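You operate a simulated robot arm through the tools that you are given. There is no shell and no other tool. Be economical: measure what you need, move in short steps, check, and stop when the job is done.

You are at the controls of a simulated two-armed robot. One attempt, no reset.

## Task
Pick up the pipe loop with one hand, pass it to the other hand and put it on the top of the workbench.

It is judged by the outcome, as a careful person would: the job done as asked, and still so three seconds after it is handed in. It fails if anything else is knocked over, pushed out of place, dropped, spilled or broken.

## Robot
Two 7-joint arms with two-finger parallel grippers on one trunk, on a base that drives. Base frame: it is fixed to the floor where the robot stands at the start and does not move with it; the origin is under the middle of the robot, x ahead of it, y to its left, z up. Units: mm, rad, N and s.
The left shoulder is at the start at [50, 168, 1082], the right one opposite. With the tool pointing down near the work surface each hand reaches from about 220 to 660 mm from the robot's upright axis, wherever it stands, measured 20 degrees to its own side. Places, roughly: top of the workbench [400, -1800, 800]. Payload 1.57 kg a hand.
Tool frame (each hand has its own): the origin (TCP) lies between the finger pads and is the grasp point; the fingertips stand 30 mm ahead of it; z points along the fingers, y is the line along which they close. The gripper opens to 80 mm. The fingers are 17 mm wide and 12 mm thick; the gripper's body (40 by 82 mm) begins 80 mm behind the TCP.
Orientation is that of the tool frame in the base frame, as a unit quaternion [x, y, z, w]. With the fingers straight down and closing along the base's y, the tool's x points along the base's -x, its y along +y and its z along -z.

## Interface
- The arms move only by the tool jog_arm. It takes "left_deltas", "right_deltas" or both (then of equal length, played together; a hand with none holds still); each is a list of rows, each a list of 7 numbers: the shift along the tool's x, y, z in mm, then the turn, a rotation vector about the tool's x, y, z in rad, then the closure in counts, from 0 (fully open) to 255 (shut). In form: [[tx, ty, tz, wx, wy, wz, fingers], ...]. A call has 1 to 10 rows; each row is the pose to reach, as a shift and turn from the pose commanded when the call began, along the tool's axes at that moment. Rows are played at 5 a second. More than 50 mm and 0.15 rad between two rows, or a gripper value outside its range, and nothing of the call is played. Where a pose cannot be reached the arm comes as near as it can. A force on the tool above 40 N (or 10 N above the force at the start of the call, whichever is more), or a blocked arm, ends the call early, and 0.2 s more pass. The fingers move at their own pace (about 45 mm/s each) and stop on an object; they squeeze with about 29 N. The grip force told is the motor's: it shows also when the fingers shut on nothing. Time passes only in rows, and 0.2 s behind the last, so rows that repeat a pose let the fingers close. The reply holds the time, the measured pose of the TCP, the force on the tool along the base axes, the opening and the grip force, in the units named above and with some noise, with the torque about the TCP (base axes, N m) and any sound that the robot's microphone picked up.
- Cameras (640 x 400 px; columns grow to the right, rows downward): "scene" is now at [108, -56.1, 1288.6]; the picture's right is [-0.64, -0.76, 0.00], its down [-0.48, 0.40, -0.78] and it looks along [0.60, -0.50, -0.62] (base axes); focal length 217 px, centre (320, 200). "left" rides on the left gripper at [72, 7, -122] in its tool frame; the picture's right is [-0.09, 1.00, 0.00], its down [-0.84, -0.08, -0.54] and it looks along [-0.54, -0.05, 0.84] (tool axes); focal length 238 px, centre (320, 200). "right" rides on the right gripper at [72, -7, -122] in its tool frame; the picture's right is [0.09, 1.00, 0.00], its down [-0.84, 0.08, -0.54] and it looks along [-0.54, 0.05, 0.84] (tool axes); focal length 238 px, centre (320, 200).
- capture(camera): a new picture of that camera. It takes no simulated time.
- move_column(by): slides the trunk up (or, below 0, down) by that many mm; the arms and the scene camera ride with it, the base frame stays. It gives what a move gives, with no picture.
- base_move(legs): drives the robot by 1 to 6 legs, each [ahead, left, turn to the left] in mm, mm and rad, along the robot's own axes; the way and the turn of a leg run together, so that a leg with both is an arc; at most 1500 mm and 3.142 rad a leg. The arms and the cameras ride along, it lands a little off, and it stops where it bumps. It gives what a move gives.
- turn_head(pan, tilt): turns the head with the scene camera to pan (to the left, within 1.396 rad either way) and tilt (down, from -0.506 to 1.204), counted from straight ahead of the robot. It gives what a move gives.
- pixel_to_xyz(camera, pixels): for up to 12 pixels [column, row] of the newest picture of that camera ("zoom" is the newest enlarged one), the place [x, y, z] in the base frame of the surface seen there, good to about 2 mm. It takes no simulated time.
- enlarge(camera, box): a new picture of the part [left, top, right, bottom] of that camera's present view, enlarged. It takes no simulated time.
- job_done(): hands the job in; it is judged then, once.

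Work in short steps. Measure before you move; look again where a grasp or a placing could have gone wrong, and mend it. You have 80 turns and 70 pictures in all, those below and enlarged ones among them. Open the grippers and draw the arms clear of the work before you hand the job in, unless the task says otherwise; then end with one line.

The tools are called after ">>>" as a command line: name --argument value ..., lists and objects as JSON in quotes. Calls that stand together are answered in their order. jog_arm: Moves the arms, as the interface text tells. Its arguments: {"type":"object","properties":{"left_deltas":{"type":"array"},"right_deltas":{"type":"array"}},"required":[]} The other tools are called the same way: move_column (by) slides the trunk up or down; base_move (legs) drives the base; turn_head (pan, tilt) turns the head that bears the scene camera; capture (camera) takes a picture; pixel_to_xyz (camera, pixels) gives the place of the surface under pixels of a picture; enlarge (camera, box) takes an enlarged picture of a part of a camera's view; job_done () hands the job in.

At the start:

```text
time_s: 0.0
left_tcp_pos: [453.1, 5.1, 1110.7]
left_ee_rot: [-0.001, 1.0, 0.0, 0.001]
left_wrist_force: [0.4, 0.8, -0.1]
left_moment: [-0.02, 0.01, 0.0]
left_grip_width: 79.7
left_grip_force: 0.1
right_tcp_pos: [320.2, -320.9, 1029.5]
right_ee_rot: [0.001, 1.0, 0.001, 0.0]
right_wrist_force: [0.4, -1.0, -0.6]
right_moment: [0.03, 0.01, 0.03]
right_grip_width: 79.9
right_grip_force: 0.1
trunk travel left (down, up): [-250.0, 193.0]
robot x, y, heading: [1.4, 3.8, -0.002]
head pan, tilt: [-0.7, 0.672]
```

scene: 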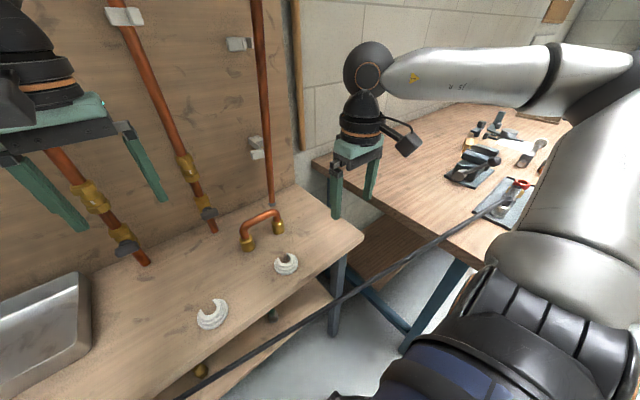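
right: 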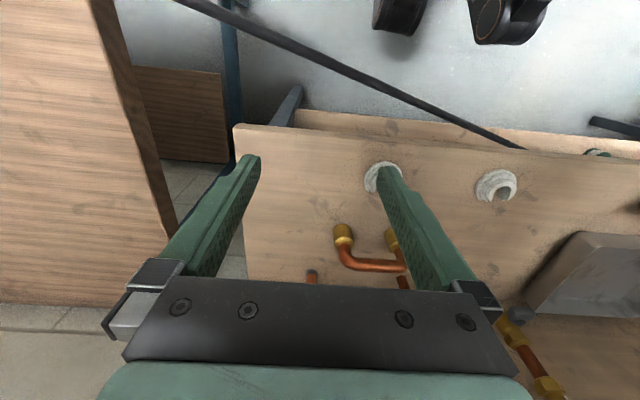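
left: 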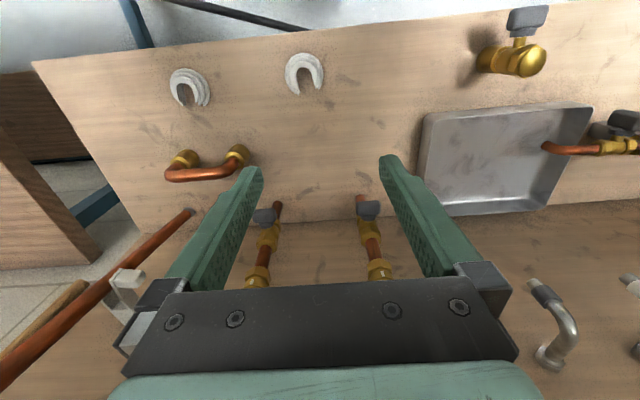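

The pipe loop (copper U with brass ends) seems to lie at scene (262,228). I'll enlarge it to measure.

>>> enlarge --camera "scene" --box '[200, 180, 340, 268]'

>>> enlarge --camera "left" --box '[120, 100, 312, 220]'

```text
4.55 times, centred on (270, 224) of scene
```

zoom: 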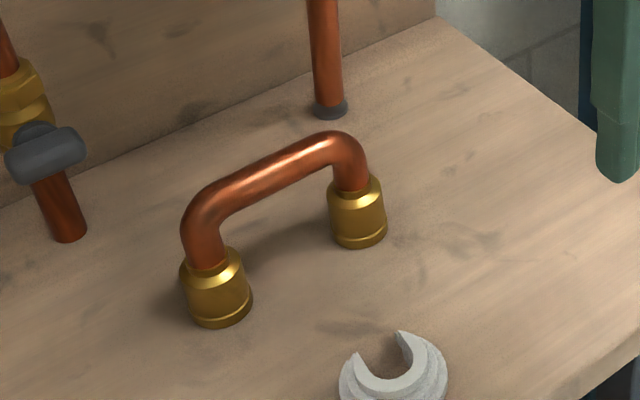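

```text
3.33 times, centred on (216, 160) of left
```

zoom: 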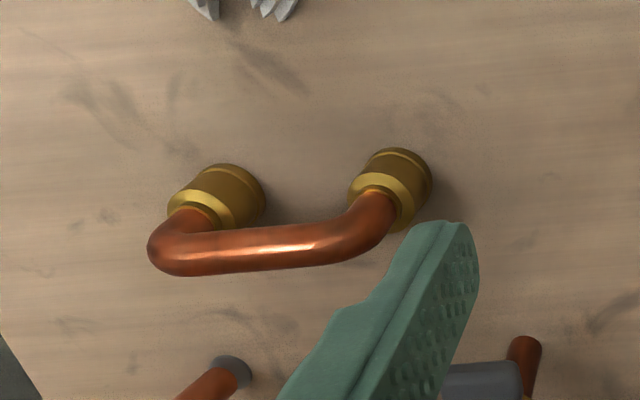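

The loop stands on its two brass feet, with the copper bar on top. I'll measure the bar and feet, in the left zoom and the scene.

>>> pixel_to_xyz --camera "zoom" --pixels '[[180, 242], [250, 240], [320, 238], [380, 215], [270, 270], [270, 232], [225, 170], [405, 155], [300, 180], [235, 375], [500, 80], [525, 345]]'

>>> pixel_to_xyz --camera "scene" --pixels '[[246, 223], [262, 216], [275, 212], [278, 227], [248, 245], [300, 230], [345, 235], [272, 205], [213, 232], [287, 262], [212, 315], [88, 280]]'

```text
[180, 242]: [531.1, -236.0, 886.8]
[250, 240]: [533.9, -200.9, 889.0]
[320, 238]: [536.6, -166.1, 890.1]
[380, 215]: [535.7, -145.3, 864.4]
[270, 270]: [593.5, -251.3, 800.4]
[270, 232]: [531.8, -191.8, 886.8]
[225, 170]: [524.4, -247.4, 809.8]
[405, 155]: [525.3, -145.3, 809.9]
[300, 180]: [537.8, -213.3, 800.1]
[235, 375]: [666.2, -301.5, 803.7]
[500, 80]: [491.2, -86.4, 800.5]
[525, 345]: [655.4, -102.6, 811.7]
```

```text
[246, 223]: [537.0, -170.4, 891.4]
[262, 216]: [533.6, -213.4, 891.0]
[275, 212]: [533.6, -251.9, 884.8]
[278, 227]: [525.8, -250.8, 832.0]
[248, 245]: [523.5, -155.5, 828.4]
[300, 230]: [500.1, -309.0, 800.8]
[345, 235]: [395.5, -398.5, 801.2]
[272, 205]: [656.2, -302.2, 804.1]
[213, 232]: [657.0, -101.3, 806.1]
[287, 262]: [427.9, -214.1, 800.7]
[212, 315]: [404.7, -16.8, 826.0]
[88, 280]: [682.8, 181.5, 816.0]
```

The bar's top is at z≈891, running from (531,-236) to (537,-166), standing on feet at y≈-252 and -148. I plan for the right hand to grip the bar's right part, and the left hand to take its left part later. First I'll turn the right hand so it closes across the bar, and bring it near.

>>> jog_arm --right_deltas '[[-18, 6, 0, 0, 0, -0.1496, 0], [-36, 12, 0, 0, 0, -0.2992, 0], [-54, 18, 0, 0, 0, -0.4488, 0], [-72, 24, 0, 0, 0, -0.5984, 0], [-90, 30, 0, 0, 0, -0.748, 0], [-108, 36, 0, 0, 0, -0.8976, 0], [-126, 42, 0, 0, 0, -1.0472, 0], [-144, 48, 0, 0, 0, -1.1968, 0], [-162, 54, 0, 0, 0, -1.3464, 0], [-180, 60, 0, 0, 0, -1.496, 0]]'

```text
time_s: 2.2
left_tcp_pos: [453.5, 5.9, 1111.5]
left_ee_rot: [-0.001, 1.0, 0.001, 0.0]
left_wrist_force: [0.4, 0.1, 0.8]
left_moment: [0.0, 0.0, -0.02]
left_grip_width: 80.0
left_grip_force: 0.1
right_tcp_pos: [291.2, -106.9, 998.6]
right_ee_rot: [-0.67, 0.742, -0.011, 0.002]
right_wrist_force: [0.7, 1.4, 0.3]
right_moment: [-0.02, -0.01, 0.0]
right_grip_width: 79.6
right_grip_force: 0.0
right hand out of reach, approached as far as the arm can: row 5, 6, 7, 8, 9, 10
trunk travel left (down, up): [-250.0, 193.0]
robot x, y, heading: [1.1, -0.4, -0.002]
head pan, tilt: [-0.7, 0.672]
```

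The rotation was reached but the position fell short. I'll check whether it moves on in this orientation.

>>> jog_arm --right_deltas '[[0, 0, 0, 0, 0, 0, 0], [0, 0, 0, 0, 0, 0, 0]]'

>>> capture --camera "scene"

```text
time_s: 2.8
left_tcp_pos: [453.1, 5.7, 1112.7]
left_ee_rot: [-0.001, 1.0, -0.001, 0.0]
left_wrist_force: [-0.1, -0.5, 0.1]
left_moment: [0.0, 0.0, 0.01]
left_grip_width: 79.9
left_grip_force: 0.1
right_tcp_pos: [291.4, -107.8, 998.7]
right_ee_rot: [-0.67, 0.743, -0.01, 0.003]
right_wrist_force: [0.7, 0.6, -0.9]
right_moment: [-0.05, 0.0, 0.03]
right_grip_width: 80.0
right_grip_force: 0.1
trunk travel left (down, up): [-250.0, 193.0]
robot x, y, heading: [-3.6, -2.0, -0.001]
head pan, tilt: [-0.7, 0.672]
```

```text
64 pictures are left
```

scene: 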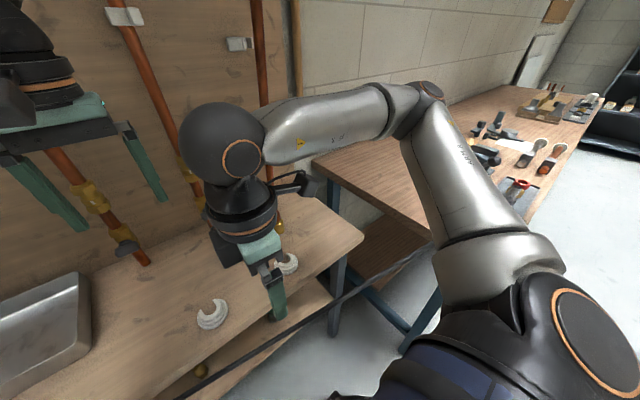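

I'll try moving ahead (+x base ≈ -y tool) and right (+x tool) in this orientation.

>>> jog_arm --right_deltas '[[20, -40, 0, 0, 0, 0, 0], [40, -80, 0, 0, 0, 0, 0], [60, -120, 0, 0, 0, 0, 0]]'

```text
time_s: 3.6
left_tcp_pos: [453.3, 4.7, 1112.4]
left_ee_rot: [0.0, 1.0, 0.0, 0.0]
left_wrist_force: [0.0, -0.3, -0.1]
left_moment: [0.0, 0.0, 0.0]
left_grip_width: 80.2
left_grip_force: 0.0
right_tcp_pos: [281.9, -103.6, 1000.1]
right_ee_rot: [-0.68, 0.733, 0.0, 0.001]
right_wrist_force: [-0.3, -0.4, -0.3]
right_moment: [-0.01, -0.01, 0.02]
right_grip_width: 80.3
right_grip_force: 0.2
right hand out of reach, approached as far as the arm can: row 1, 2, 3
trunk travel left (down, up): [-250.0, 193.0]
robot x, y, heading: [-3.0, 3.3, 0.003]
head pan, tilt: [-0.7, 0.672]
```

That orientation is at a joint limit. I'll go back and turn the other way round (camera toward the left).

>>> jog_arm --right_deltas '[[21, -5, -3, 0, 0, 0.15, 0], [42, -10, -6, 0, 0, 0.3, 0], [64, -16, -9, 0, 0, 0.45, 0], [85, -21, -12, 0, 0, 0.6, 0], [106, -27, -15, 0, 0, 0.75, 0], [128, -32, -18, 0, 0, 0.9, 0], [149, -38, -21, 0, 0, 1.05, 0], [170, -43, -24, 0, 0, 1.2, 0], [192, -49, -27, 0, 0, 1.35, 0], [213, -54, -30, 0, 0, 1.496, 0]]'

>>> jog_arm --right_deltas '[[-13, 0, 0, 0, 0, 0.149, 0], [-26, 0, 0, 0, 0, 0.299, 0], [-39, 0, 0, 0, 0, 0.448, 0], [-52, 0, 0, 0, 0, 0.598, 0], [-65, 0, 0, 0, 0, 0.748, 0], [-78, 0, 0, 0, 0, 0.897, 0], [-91, 0, 0, 0, 0, 1.047, 0], [-104, 0, 0, 0, 0, 1.196, 0], [-117, 0, 0, 0, 0, 1.346, 0], [-130, 0, 0, 0, 0, 1.495, 0]]'

```text
time_s: 5.8
left_tcp_pos: [453.2, 4.3, 1112.4]
left_ee_rot: [-0.001, 1.0, 0.0, 0.001]
left_wrist_force: [0.3, -1.0, 0.2]
left_moment: [-0.01, 0.03, 0.02]
left_grip_width: 80.0
left_grip_force: 0.0
right_tcp_pos: [321.1, -320.6, 1026.3]
right_ee_rot: [0.001, 1.0, -0.001, 0.0]
right_wrist_force: [-0.9, 0.5, 0.5]
right_moment: [-0.04, 0.01, -0.02]
right_grip_width: 79.9
right_grip_force: 0.1
trunk travel left (down, up): [-250.0, 193.0]
robot x, y, heading: [0.1, -0.3, 0.002]
head pan, tilt: [-0.7, 0.672]
```

```text
time_s: 8.0
left_tcp_pos: [453.0, 5.4, 1110.9]
left_ee_rot: [-0.001, 1.0, 0.0, 0.0]
left_wrist_force: [-0.6, 0.3, 0.2]
left_moment: [0.02, -0.02, -0.02]
left_grip_width: 80.1
left_grip_force: 0.1
right_tcp_pos: [450.3, -320.7, 1025.6]
right_ee_rot: [0.681, 0.732, 0.0, 0.0]
right_wrist_force: [-0.5, 0.5, -0.1]
right_moment: [0.0, 0.02, 0.0]
right_grip_width: 80.1
right_grip_force: 0.1
trunk travel left (down, up): [-250.0, 193.0]
robot x, y, heading: [-1.6, -2.0, 0.003]
head pan, tilt: [-0.7, 0.672]
```

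This way works. I'll look with the right camera for the bar's exact line.

>>> capture --camera "right"

```text
63 pictures are left
```

right: 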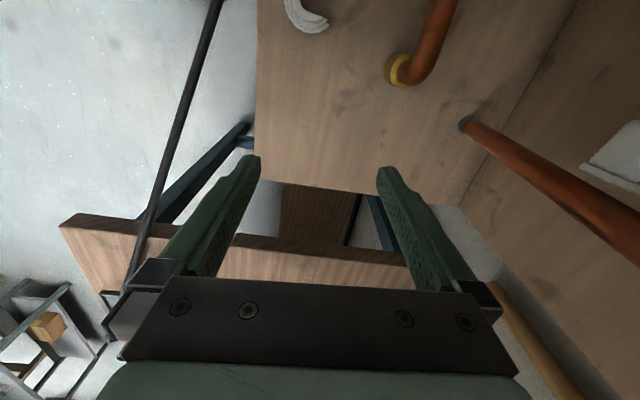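

I'll fix the yaw by +0.10 and move over the standoff, then lean the hand to the right by 0.6 rad.

>>> jog_arm --right_deltas '[[15, 43, 0, 0, 0, 0.05, 0], [31, 86, 0, 0, 0, 0.1, 0]]'

>>> jog_arm --right_deltas '[[0, 0, 0, 0, 0.15, 0, 0], [0, 0, 0, 0, 0.3, 0, 0], [0, 0, 0, 0, 0.45, 0, 0], [0, 0, 0, 0, 0.6, 0, 0]]'

>>> capture --camera "right"

>>> capture --camera "scene"

```text
time_s: 8.6
left_tcp_pos: [453.5, 5.3, 1112.1]
left_ee_rot: [-0.001, 1.0, 0.0, -0.001]
left_wrist_force: [-0.8, 0.1, -0.1]
left_moment: [0.02, 0.01, 0.01]
left_grip_width: 80.3
left_grip_force: 0.0
right_tcp_pos: [534.7, -283.3, 1026.5]
right_ee_rot: [0.717, 0.697, -0.001, 0.0]
right_wrist_force: [0.7, -0.3, 0.5]
right_moment: [-0.02, 0.03, -0.03]
right_grip_width: 80.0
right_grip_force: 0.0
trunk travel left (down, up): [-250.0, 193.0]
robot x, y, heading: [-1.7, -3.2, 0.0]
head pan, tilt: [-0.7, 0.672]
```

```text
time_s: 9.6
left_tcp_pos: [453.3, 5.6, 1111.7]
left_ee_rot: [-0.001, 1.0, 0.0, 0.0]
left_wrist_force: [-0.6, 0.0, 0.0]
left_moment: [0.02, -0.01, -0.04]
left_grip_width: 79.9
left_grip_force: 0.1
right_tcp_pos: [533.5, -282.0, 1026.1]
right_ee_rot: [0.684, 0.666, 0.213, -0.208]
right_wrist_force: [0.8, -0.3, 0.1]
right_moment: [0.0, 0.0, 0.0]
right_grip_width: 80.3
right_grip_force: 0.0
trunk travel left (down, up): [-250.0, 193.0]
robot x, y, heading: [-0.2, 0.7, -0.001]
head pan, tilt: [-0.7, 0.672]
```

```text
62 pictures are left
```

right: 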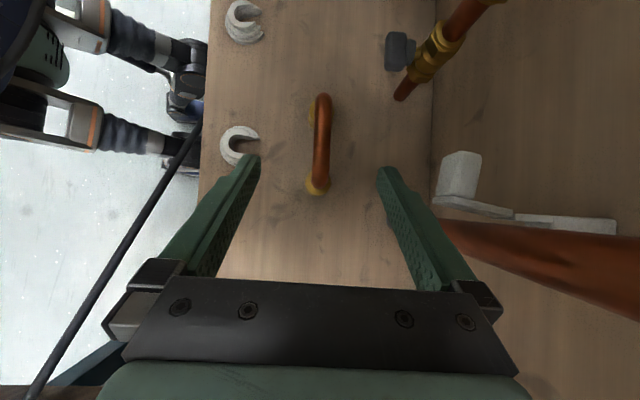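

```text
61 pictures are left
```

scene: 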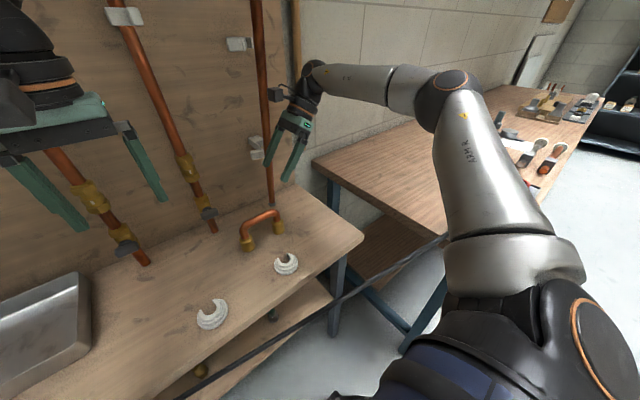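

The bar runs from (323,97) to (318,190) in the right view. I'll measure along it.

>>> enlarge --camera "right" --box '[240, 80, 400, 200]'

>>> pixel_to_xyz --camera "right" --pixels '[[323, 108], [323, 130], [322, 150], [320, 170], [319, 178], [470, 230], [560, 260]]'

```text
3.33 times, centred on (320, 140) of right
```

zoom: 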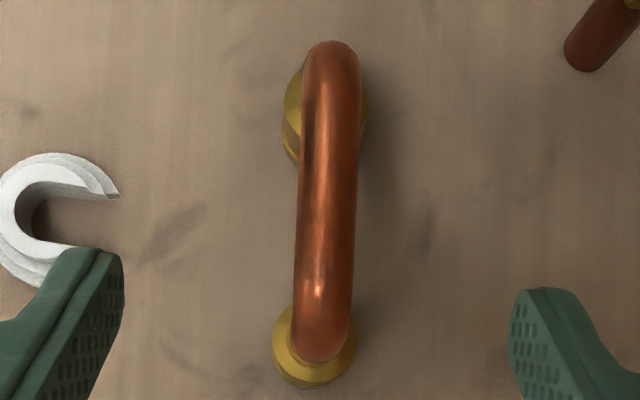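

```text
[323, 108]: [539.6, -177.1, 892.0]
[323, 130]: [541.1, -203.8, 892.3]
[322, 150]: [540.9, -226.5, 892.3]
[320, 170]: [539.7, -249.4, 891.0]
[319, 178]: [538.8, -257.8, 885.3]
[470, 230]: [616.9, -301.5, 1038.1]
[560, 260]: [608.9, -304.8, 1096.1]
```

The bar's centreline is at x≈540, top z 892, parallel to the tool. I'll go to the standoff and then down along the tool axis, with the fingers partly closed to stay clear of the vertical pipe (x≈610–617).

>>> jog_arm --right_deltas '[[-16, 3, 32, 0, 0, 0, 50], [-33, 5, 64, 0, 0, 0, 50], [-33, 5, 90, 0, 0, 0, 50], [-33, 5, 115, 0, 0, 0, 50], [-33, 5, 130, 0, 0, 0, 50]]'

>>> capture --camera "right"

>>> enlarge --camera "scene" --box '[200, 120, 360, 270]'

```text
time_s: 10.8
left_tcp_pos: [453.6, 5.6, 1111.8]
left_ee_rot: [-0.001, 1.0, -0.001, 0.0]
left_wrist_force: [-0.1, -0.1, -0.2]
left_moment: [0.0, -0.01, -0.01]
left_grip_width: 80.1
left_grip_force: 0.0
right_tcp_pos: [540.7, -237.5, 900.7]
right_ee_rot: [0.684, 0.667, 0.211, -0.207]
right_wrist_force: [-0.5, -0.1, -0.4]
right_moment: [-0.04, -0.01, -0.03]
right_grip_width: 64.5
right_grip_force: 0.0
trunk travel left (down, up): [-250.0, 193.0]
robot x, y, heading: [0.2, -2.9, 0.001]
head pan, tilt: [-0.7, 0.672]
```

```text
59 pictures are left
```

right: 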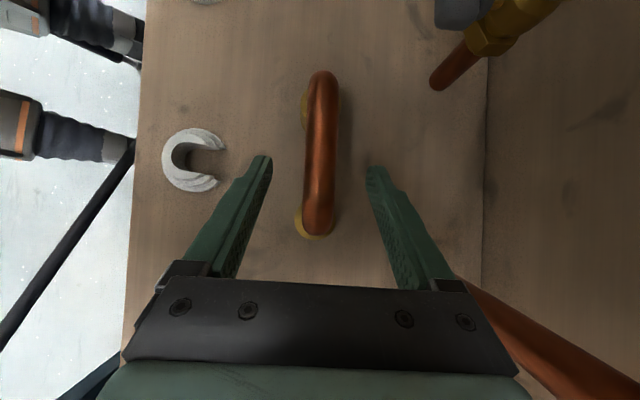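

```text
2.67 times, centred on (280, 195) of scene
```

zoom: 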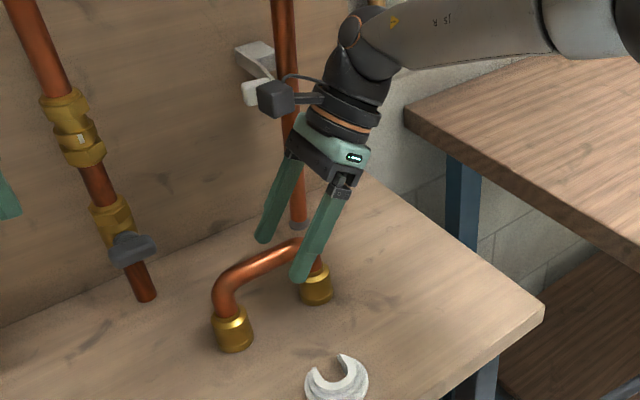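

The bar is centred between the fingers (320 against tips 270/368). I'll go 14 mm further and close.

>>> jog_arm --right_deltas '[[0, 0, 14, 0, 0, 0, 50], [0, 0, 14, 0, 0, 0, 200], [0, 0, 14, 0, 0, 0, 255], [0, 0, 14, 0, 0, 0, 255], [0, 0, 14, 0, 0, 0, 255], [0, 0, 14, 0, 0, 0, 255]]'

>>> capture --camera "right"

```text
time_s: 12.2
left_tcp_pos: [453.9, 5.6, 1112.1]
left_ee_rot: [-0.001, 1.0, 0.0, 0.0]
left_wrist_force: [-0.6, -1.1, -0.3]
left_moment: [0.0, -0.01, -0.01]
left_grip_width: 79.9
left_grip_force: 0.0
right_tcp_pos: [540.2, -227.9, 889.3]
right_ee_rot: [0.684, 0.667, 0.212, -0.206]
right_wrist_force: [-0.5, 1.3, 0.0]
right_moment: [0.01, 0.03, 0.01]
right_grip_width: 21.3
right_grip_force: 28.7
trunk travel left (down, up): [-250.0, 193.0]
robot x, y, heading: [1.9, -3.6, 0.002]
head pan, tilt: [-0.7, 0.672]
```

```text
57 pictures are left
```

right: 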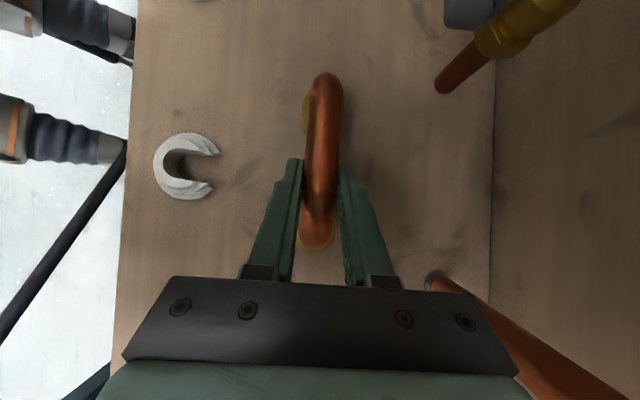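

Grip is firm at 21 mm. I'll lift straight up 60 mm gently.

>>> jog_arm --right_deltas '[[6, 0, -8, 0, 0, 0, 255], [14, 0, -20, 0, 0, 0, 255], [24, 0, -34, 0, 0, 0, 255], [34, 0, -49, 0, 0, 0, 255], [45, 0, -66, 0, 0, 0, 255]]'

>>> capture --camera "scene"

```text
time_s: 13.4
left_tcp_pos: [452.8, 5.7, 1110.4]
left_ee_rot: [-0.002, 1.0, 0.0, 0.0]
left_wrist_force: [0.1, 1.4, 0.0]
left_moment: [0.04, 0.02, 0.0]
left_grip_width: 80.0
left_grip_force: 0.1
right_tcp_pos: [539.3, -229.3, 969.9]
right_ee_rot: [0.684, 0.667, 0.212, -0.206]
right_wrist_force: [0.2, 0.0, -2.4]
right_moment: [-0.04, 0.02, 0.01]
right_grip_width: 21.0
right_grip_force: 29.3
trunk travel left (down, up): [-250.0, 193.0]
robot x, y, heading: [0.3, -1.9, 0.001]
head pan, tilt: [-0.7, 0.672]
```

```text
56 pictures are left
```

scene: 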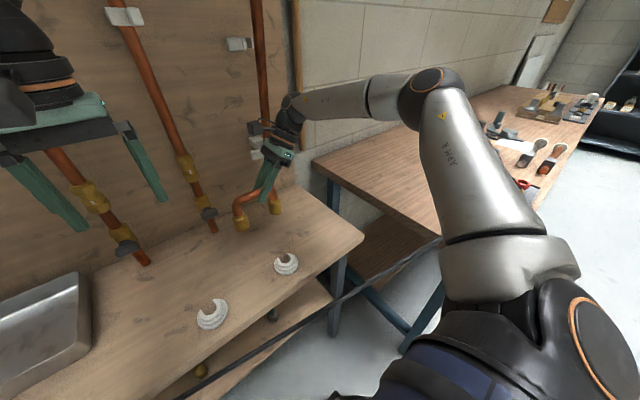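

Lifted; the load is about 2.4 N. Now I'll move the left hand out left and yaw it for the handover.

>>> jog_arm --left_deltas '[[2, 22, 0, 0, 0, -0.149, 0], [4, 44, 0, 0, 0, -0.298, 0], [6, 66, 0, 0, 0, -0.447, 0], [8, 88, 0, 0, 0, -0.596, 0], [10, 110, 0, 0, 0, -0.745, 0], [12, 132, 0, 0, 0, -0.894, 0], [14, 154, 0, 0, 0, -1.043, 0], [16, 176, 0, 0, 0, -1.192, 0], [18, 198, 0, 0, 0, -1.341, 0], [20, 220, 0, 0, 0, -1.49, 0]]'

>>> jog_arm --left_deltas '[[0, 0, 0, 0, 0, -0.053, 0]]'

>>> jog_arm --left_deltas '[[0, 0, 0, 0, 0.15, 0, 0], [0, 0, 0, 0, 0.3, 0, 0], [0, 0, 0, 0, 0.45, 0, 0], [0, 0, 0, 0, 0.6, 0, 0], [0, 0, 0, 0, 0.75, 0, 0]]'

```text
time_s: 15.6
left_tcp_pos: [432.3, 225.5, 1112.0]
left_ee_rot: [-0.679, 0.734, 0.0, 0.0]
left_wrist_force: [-0.6, 0.1, -0.4]
left_moment: [0.01, 0.0, 0.01]
left_grip_width: 80.1
left_grip_force: 0.0
right_tcp_pos: [540.3, -227.7, 969.0]
right_ee_rot: [0.684, 0.667, 0.212, -0.206]
right_wrist_force: [0.7, 0.6, -1.8]
right_moment: [-0.03, -0.02, 0.0]
right_grip_width: 21.2
right_grip_force: 29.0
trunk travel left (down, up): [-250.0, 193.0]
robot x, y, heading: [0.6, -1.2, -0.001]
head pan, tilt: [-0.7, 0.672]
```

```text
time_s: 16.0
left_tcp_pos: [432.9, 226.0, 1112.4]
left_ee_rot: [-0.698, 0.716, 0.001, 0.0]
left_wrist_force: [0.5, -0.6, -0.3]
left_moment: [0.02, 0.01, 0.01]
left_grip_width: 79.9
left_grip_force: 0.1
right_tcp_pos: [540.3, -227.6, 969.0]
right_ee_rot: [0.685, 0.667, 0.212, -0.205]
right_wrist_force: [0.3, 0.8, -2.0]
right_moment: [-0.04, -0.03, -0.02]
right_grip_width: 21.1
right_grip_force: 28.8
trunk travel left (down, up): [-250.0, 193.0]
robot x, y, heading: [0.3, 0.3, -0.001]
head pan, tilt: [-0.7, 0.672]
```

```text
time_s: 17.2
left_tcp_pos: [433.1, 225.7, 1111.3]
left_ee_rot: [-0.649, 0.666, -0.257, -0.263]
left_wrist_force: [1.0, 0.0, 0.5]
left_moment: [0.0, 0.03, -0.02]
left_grip_width: 79.9
left_grip_force: 0.0
right_tcp_pos: [539.3, -229.1, 969.0]
right_ee_rot: [0.683, 0.668, 0.212, -0.207]
right_wrist_force: [0.5, -0.2, -2.6]
right_moment: [-0.04, 0.01, 0.0]
right_grip_width: 21.2
right_grip_force: 28.4
trunk travel left (down, up): [-250.0, 193.0]
robot x, y, heading: [0.4, -2.2, 0.0]
head pan, tilt: [-0.7, 0.672]
```

Both orientations are reached. Now I'll bring the loop in front of the robot to about (430,-60,1040).

>>> jog_arm --right_deltas '[[12, -20, -8, 0, 0, 0, 255], [28, -45, -10, 0, 0, 0, 255], [52, -70, -4, 0, 0, 0, 255], [80, -92, 4, 0, 0, 0, 255], [108, -108, 14, 0, 0, 0, 255], [136, -114, 24, 0, 0, 0, 255], [160, -114, 31, 0, 0, 0, 255], [177, -114, 36, 0, 0, 0, 255]]'

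>>> turn_head --pan 0.0 --tilt 0.6

>>> capture --camera "scene"

>>> capture --camera "left"

```text
time_s: 19.0
left_tcp_pos: [433.5, 226.1, 1111.2]
left_ee_rot: [-0.649, 0.667, -0.256, -0.262]
left_wrist_force: [0.3, -0.4, -0.4]
left_moment: [0.01, 0.01, 0.0]
left_grip_width: 80.0
left_grip_force: 0.0
right_tcp_pos: [430.0, -58.3, 1037.1]
right_ee_rot: [0.684, 0.667, 0.211, -0.207]
right_wrist_force: [-0.4, 0.5, -1.7]
right_moment: [-0.07, -0.02, 0.0]
right_grip_width: 21.2
right_grip_force: 28.7
trunk travel left (down, up): [-250.0, 193.0]
robot x, y, heading: [0.9, 0.9, 0.005]
head pan, tilt: [-0.7, 0.672]
```

```text
time_s: 20.1
left_tcp_pos: [433.0, 225.7, 1112.1]
left_ee_rot: [-0.65, 0.666, -0.256, -0.262]
left_wrist_force: [0.0, -0.8, 0.9]
left_moment: [0.0, 0.02, 0.01]
left_grip_width: 79.9
left_grip_force: 0.0
right_tcp_pos: [431.0, -60.3, 1038.9]
right_ee_rot: [0.684, 0.666, 0.212, -0.207]
right_wrist_force: [-0.9, 0.1, -2.4]
right_moment: [-0.03, -0.01, -0.04]
right_grip_width: 21.5
right_grip_force: 28.9
trunk travel left (down, up): [-250.0, 193.0]
robot x, y, heading: [-0.8, 1.4, 0.003]
head pan, tilt: [0.0, 0.6]
```

```text
55 pictures are left
```

scene: 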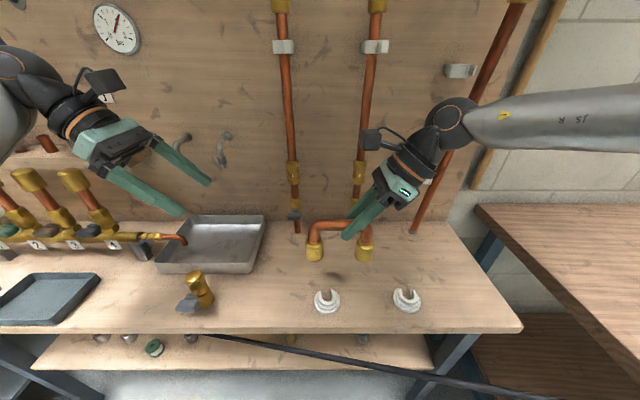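

```text
54 pictures are left
```

left: 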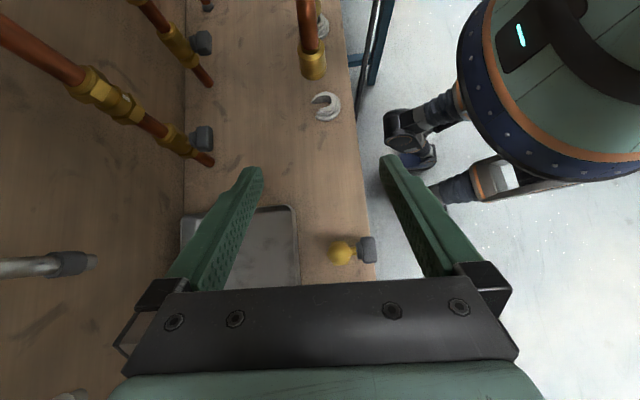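

The loop is held level at about scene (335,235). I'll measure its bar in an enlargement.

>>> enlarge --camera "scene" --box '[270, 130, 430, 280]'

>>> pixel_to_xyz --camera "scene" --pixels '[[315, 228], [320, 224], [328, 223], [336, 223], [345, 222], [314, 255], [364, 256], [370, 140], [352, 228]]'

```text
2.67 times, centred on (350, 205) of scene
```

zoom: 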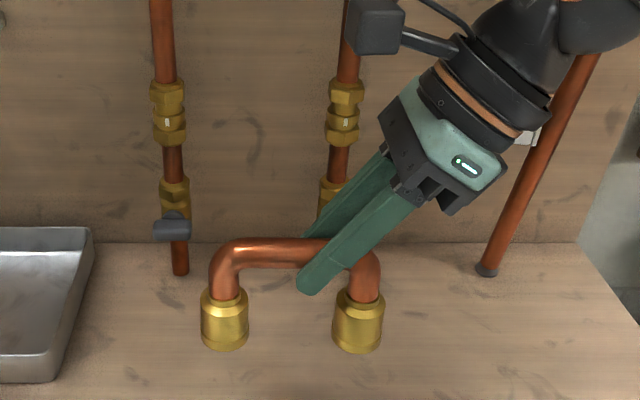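

```text
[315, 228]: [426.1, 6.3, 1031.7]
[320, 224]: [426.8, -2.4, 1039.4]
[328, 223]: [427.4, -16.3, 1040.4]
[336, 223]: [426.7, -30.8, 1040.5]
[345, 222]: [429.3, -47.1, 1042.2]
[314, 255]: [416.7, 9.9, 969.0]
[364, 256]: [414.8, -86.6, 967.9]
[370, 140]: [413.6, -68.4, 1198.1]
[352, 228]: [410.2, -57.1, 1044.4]
```

The bar's free left part is at y≈-35…0, centre (431, ., 1031); right fingertips end at y≈-36. I'll bring the left hand to a standoff 100 mm behind contact point y≈-4.

>>> jog_arm --left_deltas '[[28, -1, 26, 0, 0, 0, 40], [56, -2, 53, 0, 0, 0, 40], [84, -3, 79, 0, 0, 0, 40], [112, -4, 106, 0, 0, 0, 40]]'

>>> capture --camera "scene"

>>> capture --camera "left"

```text
time_s: 21.1
left_tcp_pos: [433.3, 71.4, 1111.2]
left_ee_rot: [-0.649, 0.667, -0.255, -0.262]
left_wrist_force: [0.2, 0.1, 0.3]
left_moment: [-0.01, 0.02, 0.0]
left_grip_width: 67.2
left_grip_force: 0.1
right_tcp_pos: [430.6, -60.5, 1036.8]
right_ee_rot: [0.684, 0.667, 0.213, -0.206]
right_wrist_force: [0.0, -0.1, -2.9]
right_moment: [-0.06, 0.01, -0.02]
right_grip_width: 21.3
right_grip_force: 28.8
trunk travel left (down, up): [-250.0, 193.0]
robot x, y, heading: [1.5, 1.8, -0.002]
head pan, tilt: [0.0, 0.6]
```

```text
52 pictures are left
```

scene: 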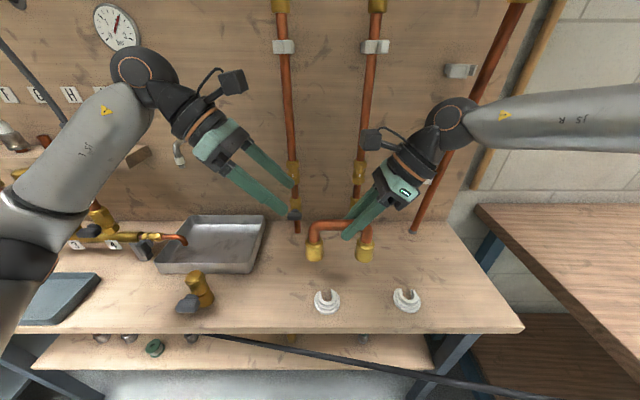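

```text
51 pictures are left
```

left: 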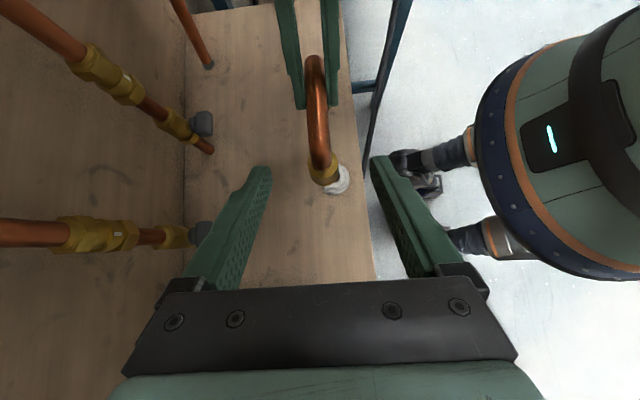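

Both cameras keep clear of each other. I'll check the bar with the left camera's measure before the final approach.

>>> pixel_to_xyz --camera "left" --pixels '[[315, 75], [317, 100], [319, 125], [321, 150], [331, 100], [302, 100]]'

>>> jog_arm --left_deltas '[[0, 0, 25, 0, 0, 0, 40], [0, 0, 50, 0, 0, 0, 40], [0, 0, 70, 0, 0, 0, 40]]'

>>> capture --camera "left"

>>> enlarge --camera "scene" --box '[200, 60, 440, 270]'

```text
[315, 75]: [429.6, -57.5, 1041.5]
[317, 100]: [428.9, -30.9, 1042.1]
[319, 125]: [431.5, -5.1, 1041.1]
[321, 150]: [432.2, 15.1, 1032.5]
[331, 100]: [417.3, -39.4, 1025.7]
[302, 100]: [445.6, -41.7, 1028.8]
```

```text
time_s: 21.9
left_tcp_pos: [431.5, 23.6, 1058.7]
left_ee_rot: [-0.649, 0.667, -0.256, -0.262]
left_wrist_force: [0.3, 0.8, -0.4]
left_moment: [0.02, 0.0, -0.01]
left_grip_width: 67.4
left_grip_force: 0.0
right_tcp_pos: [431.2, -58.6, 1037.3]
right_ee_rot: [0.684, 0.668, 0.211, -0.206]
right_wrist_force: [-0.5, -0.2, -2.4]
right_moment: [-0.05, 0.0, 0.01]
right_grip_width: 21.3
right_grip_force: 29.0
trunk travel left (down, up): [-250.0, 193.0]
robot x, y, heading: [1.0, 0.8, -0.002]
head pan, tilt: [0.0, 0.6]
```

```text
50 pictures are left
```

left: 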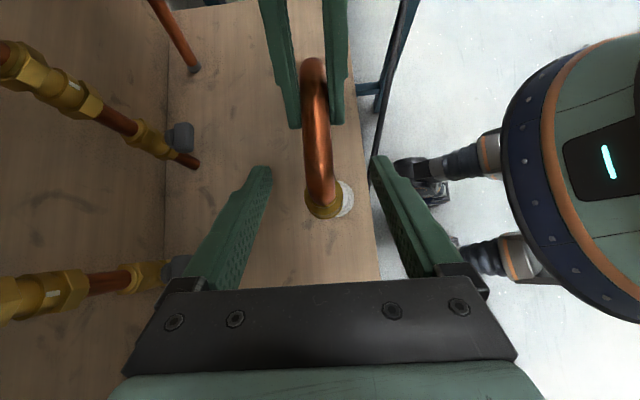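

```text
1.90 times, centred on (320, 165) of scene
```

zoom: 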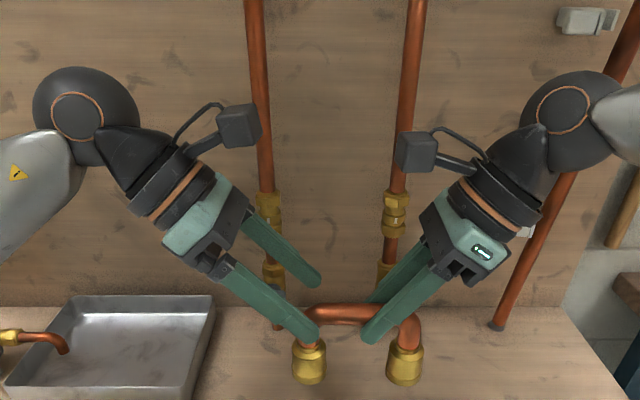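

Bar centred and tips will clear each other by about 25 mm. Advance 28 mm and close the left gripper.

>>> jog_arm --left_deltas '[[0, 0, 14, 0, 0, 0, 40], [0, 0, 28, 0, 0, 0, 40], [0, 0, 28, 0, 0, 0, 200], [0, 0, 28, 0, 0, 0, 255], [0, 0, 28, 0, 0, 0, 255], [0, 0, 28, 0, 0, 0, 255], [0, 0, 28, 0, 0, 0, 255]]'

>>> capture --camera "left"

>>> enlarge --camera "scene" --box '[200, 60, 440, 270]'

```text
time_s: 23.5
left_tcp_pos: [432.0, 4.4, 1039.5]
left_ee_rot: [-0.65, 0.666, -0.257, -0.262]
left_wrist_force: [4.9, -1.4, 0.8]
left_moment: [0.1, -0.03, 0.21]
left_grip_width: 21.8
left_grip_force: 29.1
right_tcp_pos: [431.3, -59.6, 1039.2]
right_ee_rot: [0.684, 0.667, 0.211, -0.207]
right_wrist_force: [-4.1, 1.4, -0.6]
right_moment: [-0.08, 0.05, 0.1]
right_grip_width: 21.5
right_grip_force: 29.3
trunk travel left (down, up): [-250.0, 193.0]
robot x, y, heading: [2.4, -2.5, -0.001]
head pan, tilt: [0.0, 0.6]
```

```text
48 pictures are left
```

left: 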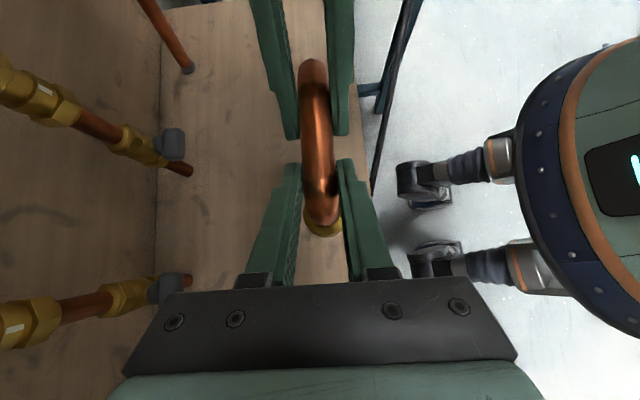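

```text
1.90 times, centred on (320, 165) of scene
```

zoom: 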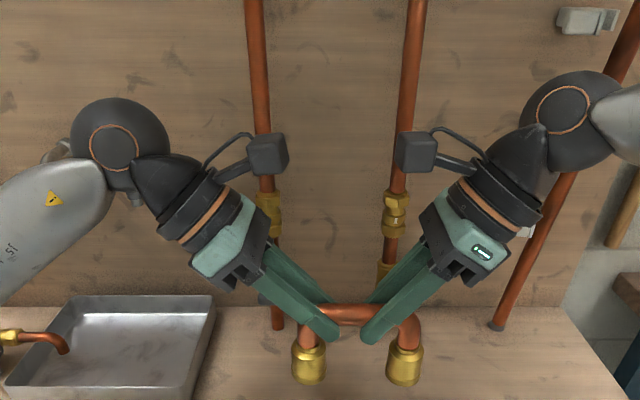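

The left hand holds firmly at 21.8 mm. I'll open the right gripper and draw it back along its own axis.

>>> jog_arm --right_deltas '[[0, 0, 0, 0, 0, 0, 40], [0, 0, 0, 0, 0, 0, 40], [0, 0, 0, 0, 0, 0, 40], [0, 0, 0, 0, 0, 0, 40]]'

>>> jog_arm --right_deltas '[[0, 0, -25, 0, 0, 0, 40], [0, 0, -60, 0, 0, 0, 40], [0, 0, -100, 0, 0, 0, 40], [-40, 0, -120, 0, 0, 0, 40]]'

>>> capture --camera "scene"

```text
time_s: 24.5
left_tcp_pos: [431.7, 5.2, 1038.9]
left_ee_rot: [-0.649, 0.667, -0.255, -0.263]
left_wrist_force: [-0.4, 0.8, 0.2]
left_moment: [0.11, 0.0, 0.03]
left_grip_width: 21.7
left_grip_force: 29.3
right_tcp_pos: [429.9, -59.3, 1038.4]
right_ee_rot: [0.683, 0.668, 0.211, -0.207]
right_wrist_force: [0.1, -1.2, 0.1]
right_moment: [0.02, 0.0, -0.02]
right_grip_width: 67.7
right_grip_force: 0.2
trunk travel left (down, up): [-250.0, 193.0]
robot x, y, heading: [-0.4, 0.5, 0.001]
head pan, tilt: [0.0, 0.6]
```

```text
time_s: 25.5
left_tcp_pos: [430.6, 4.2, 1039.7]
left_ee_rot: [-0.649, 0.667, -0.256, -0.263]
left_wrist_force: [-0.5, -1.1, -0.5]
left_moment: [0.12, 0.0, 0.0]
left_grip_width: 21.7
left_grip_force: 28.9
right_tcp_pos: [426.3, -160.6, 1115.2]
right_ee_rot: [0.684, 0.667, 0.212, -0.206]
right_wrist_force: [0.0, 0.4, 1.0]
right_moment: [-0.01, 0.0, 0.01]
right_grip_width: 67.3
right_grip_force: 0.1
trunk travel left (down, up): [-250.0, 193.0]
robot x, y, heading: [0.8, -1.2, -0.003]
head pan, tilt: [0.0, 0.6]
```

```text
46 pictures are left
```

scene: 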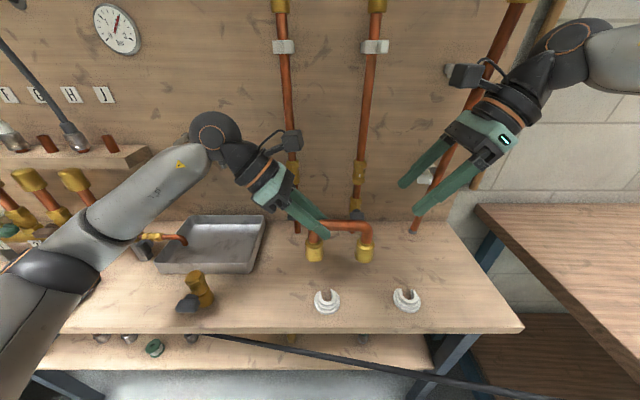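

Handover done; the left hand holds the loop level. Now I'll look to the right for the workbench and the way there.

>>> turn_head --pan -1.2 --tilt 0.45

>>> capture --camera "scene"

```text
time_s: 26.9
left_tcp_pos: [431.9, 4.1, 1039.2]
left_ee_rot: [-0.65, 0.666, -0.257, -0.262]
left_wrist_force: [-0.2, -0.5, -0.7]
left_moment: [0.05, 0.0, 0.01]
left_grip_width: 22.1
left_grip_force: 28.8
right_tcp_pos: [427.6, -160.0, 1115.2]
right_ee_rot: [0.683, 0.667, 0.211, -0.207]
right_wrist_force: [-0.6, 0.2, -0.5]
right_moment: [0.01, 0.02, 0.0]
right_grip_width: 67.4
right_grip_force: 0.0
trunk travel left (down, up): [-250.0, 193.0]
robot x, y, heading: [0.4, 1.2, -0.003]
head pan, tilt: [-1.201, 0.45]
```

```text
45 pictures are left
```

scene: 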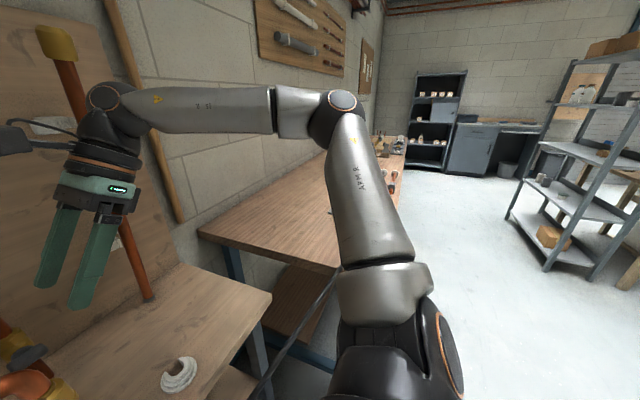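

I'll measure the table's near edge, its surface and the dark bar at (285,350).

>>> pixel_to_xyz --camera "scene" --pixels '[[200, 230], [330, 262], [250, 220], [300, 190], [400, 165], [390, 185], [290, 350], [310, 310], [270, 290], [450, 300], [548, 268], [475, 160]]'

```text
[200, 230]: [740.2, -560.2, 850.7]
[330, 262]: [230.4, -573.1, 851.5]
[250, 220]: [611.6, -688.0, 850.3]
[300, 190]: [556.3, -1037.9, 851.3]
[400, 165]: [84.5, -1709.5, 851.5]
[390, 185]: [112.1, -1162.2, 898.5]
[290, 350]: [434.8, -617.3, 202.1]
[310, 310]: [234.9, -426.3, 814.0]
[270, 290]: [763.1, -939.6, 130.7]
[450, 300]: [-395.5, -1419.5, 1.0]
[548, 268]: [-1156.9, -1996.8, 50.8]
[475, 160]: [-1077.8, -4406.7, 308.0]
```

The table top is at z≈851. I'll check the dark bar and the table's front edge and far objects more closely before driving.

>>> enlarge --camera "scene" --box '[320, 110, 480, 230]'

>>> pixel_to_xyz --camera "scene" --pixels '[[262, 385], [280, 360], [300, 328], [325, 295], [225, 265], [250, 350], [430, 240], [460, 240], [520, 220], [500, 330], [600, 380], [620, 300]]'

```text
3.33 times, centred on (400, 170) of scene
```

zoom: 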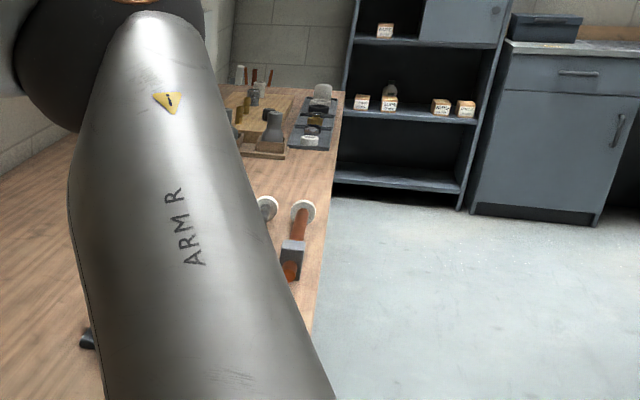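

```text
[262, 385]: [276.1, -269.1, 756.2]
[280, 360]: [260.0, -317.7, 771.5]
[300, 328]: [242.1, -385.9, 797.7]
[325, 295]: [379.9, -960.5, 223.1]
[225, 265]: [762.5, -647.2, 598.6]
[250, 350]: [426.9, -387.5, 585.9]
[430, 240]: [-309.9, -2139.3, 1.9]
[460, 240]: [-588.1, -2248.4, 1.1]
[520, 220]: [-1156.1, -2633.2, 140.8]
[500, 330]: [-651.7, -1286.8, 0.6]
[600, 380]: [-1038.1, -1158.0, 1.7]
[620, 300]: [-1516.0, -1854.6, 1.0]
```

A thin dark bar or cable rises from (276,-269,756) to (235,-426,814) ahead of the table corner. I need to see where it ends; I'll tilt the head down.

>>> turn_head --pan -1.0 --tilt 1.0

>>> capture --camera "scene"

>>> capture --camera "right"

```text
time_s: 27.8
left_tcp_pos: [430.7, 4.5, 1039.2]
left_ee_rot: [-0.649, 0.666, -0.256, -0.263]
left_wrist_force: [0.4, -0.1, 0.9]
left_moment: [0.13, 0.03, -0.03]
left_grip_width: 21.7
left_grip_force: 28.9
right_tcp_pos: [427.4, -160.1, 1115.1]
right_ee_rot: [0.684, 0.667, 0.212, -0.206]
right_wrist_force: [-0.5, 0.4, 0.4]
right_moment: [0.05, 0.02, 0.01]
right_grip_width: 67.4
right_grip_force: 0.0
trunk travel left (down, up): [-250.0, 193.0]
robot x, y, heading: [-1.3, 0.2, 0.004]
head pan, tilt: [-1.0, 1.0]
```

```text
43 pictures are left
```

scene: 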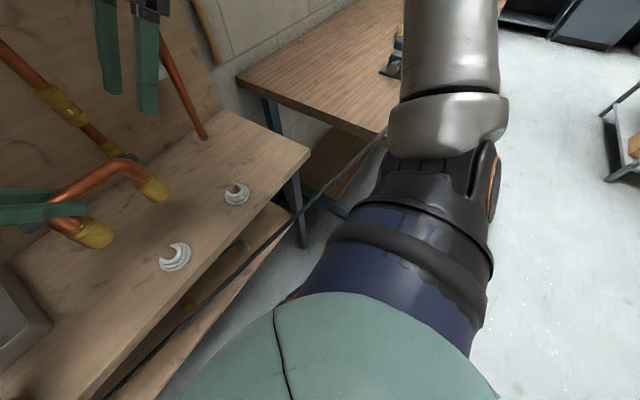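

```text
42 pictures are left
```

right: 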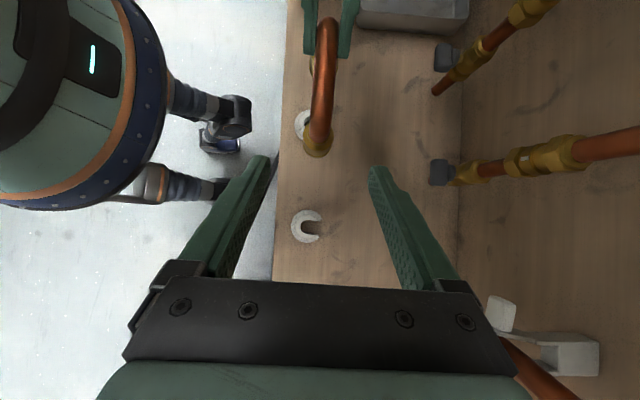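

The cable runs from the front of the first bench up to the table's edge, clear of the base. I'll back off 450 mm straight, then look again.

>>> base_move --legs '[[-450, 0, 0]]'

>>> turn_head --pan -1.1 --tilt 0.5

>>> capture --camera "scene"

```text
time_s: 30.6
left_tcp_pos: [-26.2, 3.8, 1040.3]
left_ee_rot: [-0.648, 0.668, -0.255, -0.262]
left_wrist_force: [0.4, -0.2, -0.9]
left_moment: [0.1, 0.0, 0.04]
left_grip_width: 21.8
left_grip_force: 28.7
right_tcp_pos: [-30.1, -160.0, 1115.0]
right_ee_rot: [0.684, 0.666, 0.212, -0.206]
right_wrist_force: [-0.7, 0.3, -1.2]
right_moment: [0.01, -0.01, 0.0]
right_grip_width: 67.5
right_grip_force: 0.0
trunk travel left (down, up): [-250.0, 193.0]
robot x, y, heading: [-457.7, -0.9, -0.001]
head pan, tilt: [-1.0, 1.0]
```

```text
time_s: 31.5
left_tcp_pos: [-24.7, 4.4, 1039.4]
left_ee_rot: [-0.648, 0.667, -0.256, -0.263]
left_wrist_force: [-0.3, 0.2, 0.1]
left_moment: [0.08, 0.01, -0.04]
left_grip_width: 21.5
left_grip_force: 29.1
right_tcp_pos: [-30.3, -161.7, 1115.0]
right_ee_rot: [0.684, 0.667, 0.212, -0.206]
right_wrist_force: [-0.3, -0.2, 0.1]
right_moment: [-0.01, 0.01, 0.0]
right_grip_width: 67.7
right_grip_force: 0.0
trunk travel left (down, up): [-250.0, 193.0]
robot x, y, heading: [-456.6, -0.1, -0.004]
head pan, tilt: [-1.1, 0.499]
```

```text
41 pictures are left
```

scene: 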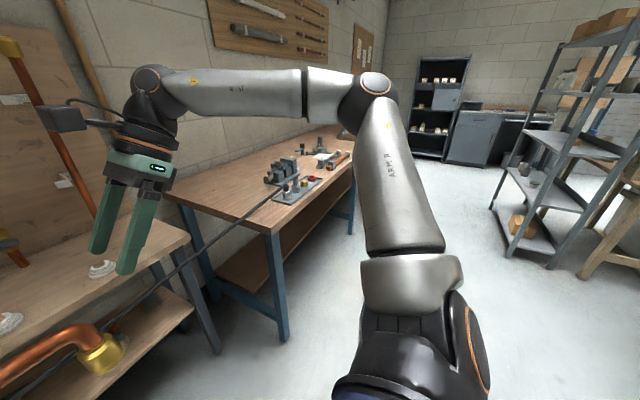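

The table (x≈100–740, y from -560 on) is the workbench; its near-left area around (235,190) is free. I'll zoom and measure it and the tools.

>>> enlarge --camera "scene" --box '[160, 120, 370, 250]'

>>> pixel_to_xyz --camera "scene" --pixels '[[270, 228], [168, 195], [230, 195], [250, 205], [265, 182], [275, 200], [245, 170], [300, 195], [350, 165], [215, 205], [190, 185], [284, 165]]'

```text
3.05 times, centred on (265, 185) of scene
```

zoom: 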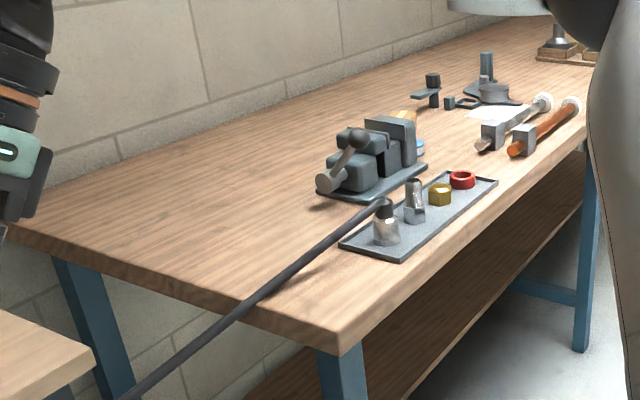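

```text
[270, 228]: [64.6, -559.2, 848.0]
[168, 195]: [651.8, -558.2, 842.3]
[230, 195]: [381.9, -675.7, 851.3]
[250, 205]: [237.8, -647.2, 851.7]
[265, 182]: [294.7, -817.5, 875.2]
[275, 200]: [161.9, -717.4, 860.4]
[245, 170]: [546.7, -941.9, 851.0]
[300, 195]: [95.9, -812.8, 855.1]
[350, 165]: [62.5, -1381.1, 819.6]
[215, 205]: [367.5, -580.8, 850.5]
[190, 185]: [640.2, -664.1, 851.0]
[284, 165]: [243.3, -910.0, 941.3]
```

The rod is clamped in the vise near (300,-800) and cuts across the near corner, so I want a clearer place. I'll strafe right along the front of the workbench and look at it.

>>> base_move --legs '[[-60, 0, 0], [0, -1200, 0]]'

>>> turn_head --pan -0.2 --tilt 0.5

>>> capture --camera "scene"

```text
time_s: 42.9
left_tcp_pos: [-86.5, -1195.1, 1040.4]
left_ee_rot: [-0.649, 0.667, -0.256, -0.263]
left_wrist_force: [-0.4, 0.4, -0.6]
left_moment: [0.11, 0.02, 0.02]
left_grip_width: 21.5
left_grip_force: 28.7
right_tcp_pos: [-90.0, -1359.7, 1114.2]
right_ee_rot: [0.684, 0.667, 0.211, -0.207]
right_wrist_force: [-0.3, -0.3, -0.1]
right_moment: [-0.02, 0.0, -0.02]
right_grip_width: 67.6
right_grip_force: 0.2
trunk travel left (down, up): [-250.0, 193.0]
robot x, y, heading: [-515.1, -1198.4, 0.003]
head pan, tilt: [-1.1, 0.499]
```

```text
time_s: 44.1
left_tcp_pos: [-86.1, -1195.0, 1039.1]
left_ee_rot: [-0.648, 0.667, -0.256, -0.263]
left_wrist_force: [0.1, -0.5, 0.0]
left_moment: [0.07, -0.03, 0.01]
left_grip_width: 21.7
left_grip_force: 28.9
right_tcp_pos: [-90.1, -1360.1, 1114.7]
right_ee_rot: [0.684, 0.667, 0.211, -0.206]
right_wrist_force: [-0.1, 0.0, -0.3]
right_moment: [0.01, 0.0, -0.02]
right_grip_width: 67.4
right_grip_force: 0.1
trunk travel left (down, up): [-250.0, 193.0]
robot x, y, heading: [-520.8, -1198.2, 0.002]
head pan, tilt: [-0.201, 0.499]
```

```text
39 pictures are left
```

scene: 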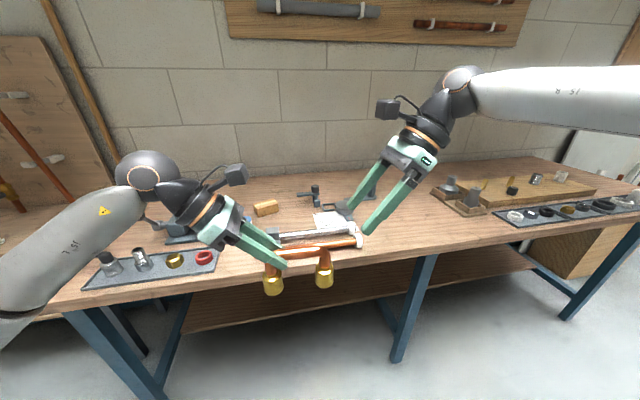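

There's free table top around (430,225), between the hammers and the right tray. I'll measure it and its neighbours.

>>> pixel_to_xyz --camera "scene" --pixels '[[430, 225], [400, 225], [460, 215], [430, 250], [358, 238], [497, 212], [470, 210], [432, 192], [515, 226], [372, 200], [430, 205], [345, 210]]'

>>> enlarge --camera "scene" --box '[300, 150, 540, 270]'

```text
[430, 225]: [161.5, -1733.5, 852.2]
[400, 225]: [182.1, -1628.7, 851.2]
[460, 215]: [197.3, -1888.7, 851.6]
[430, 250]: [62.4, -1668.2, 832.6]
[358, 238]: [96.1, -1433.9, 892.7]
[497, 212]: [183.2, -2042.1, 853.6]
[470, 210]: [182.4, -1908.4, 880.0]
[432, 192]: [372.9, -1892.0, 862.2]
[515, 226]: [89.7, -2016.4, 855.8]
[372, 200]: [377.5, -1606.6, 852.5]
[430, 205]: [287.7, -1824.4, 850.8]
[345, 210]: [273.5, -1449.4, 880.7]
```

```text
2.67 times, centred on (420, 210) of scene
```

zoom: 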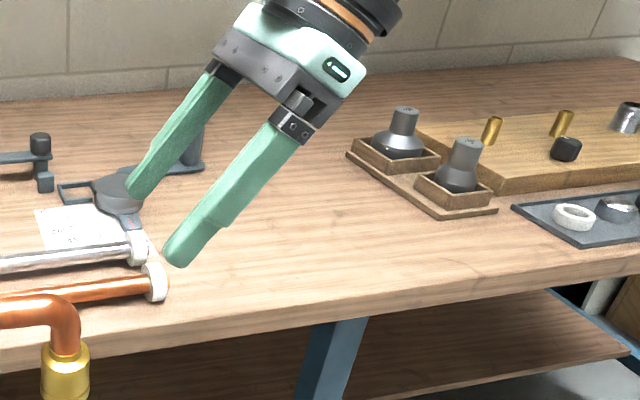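

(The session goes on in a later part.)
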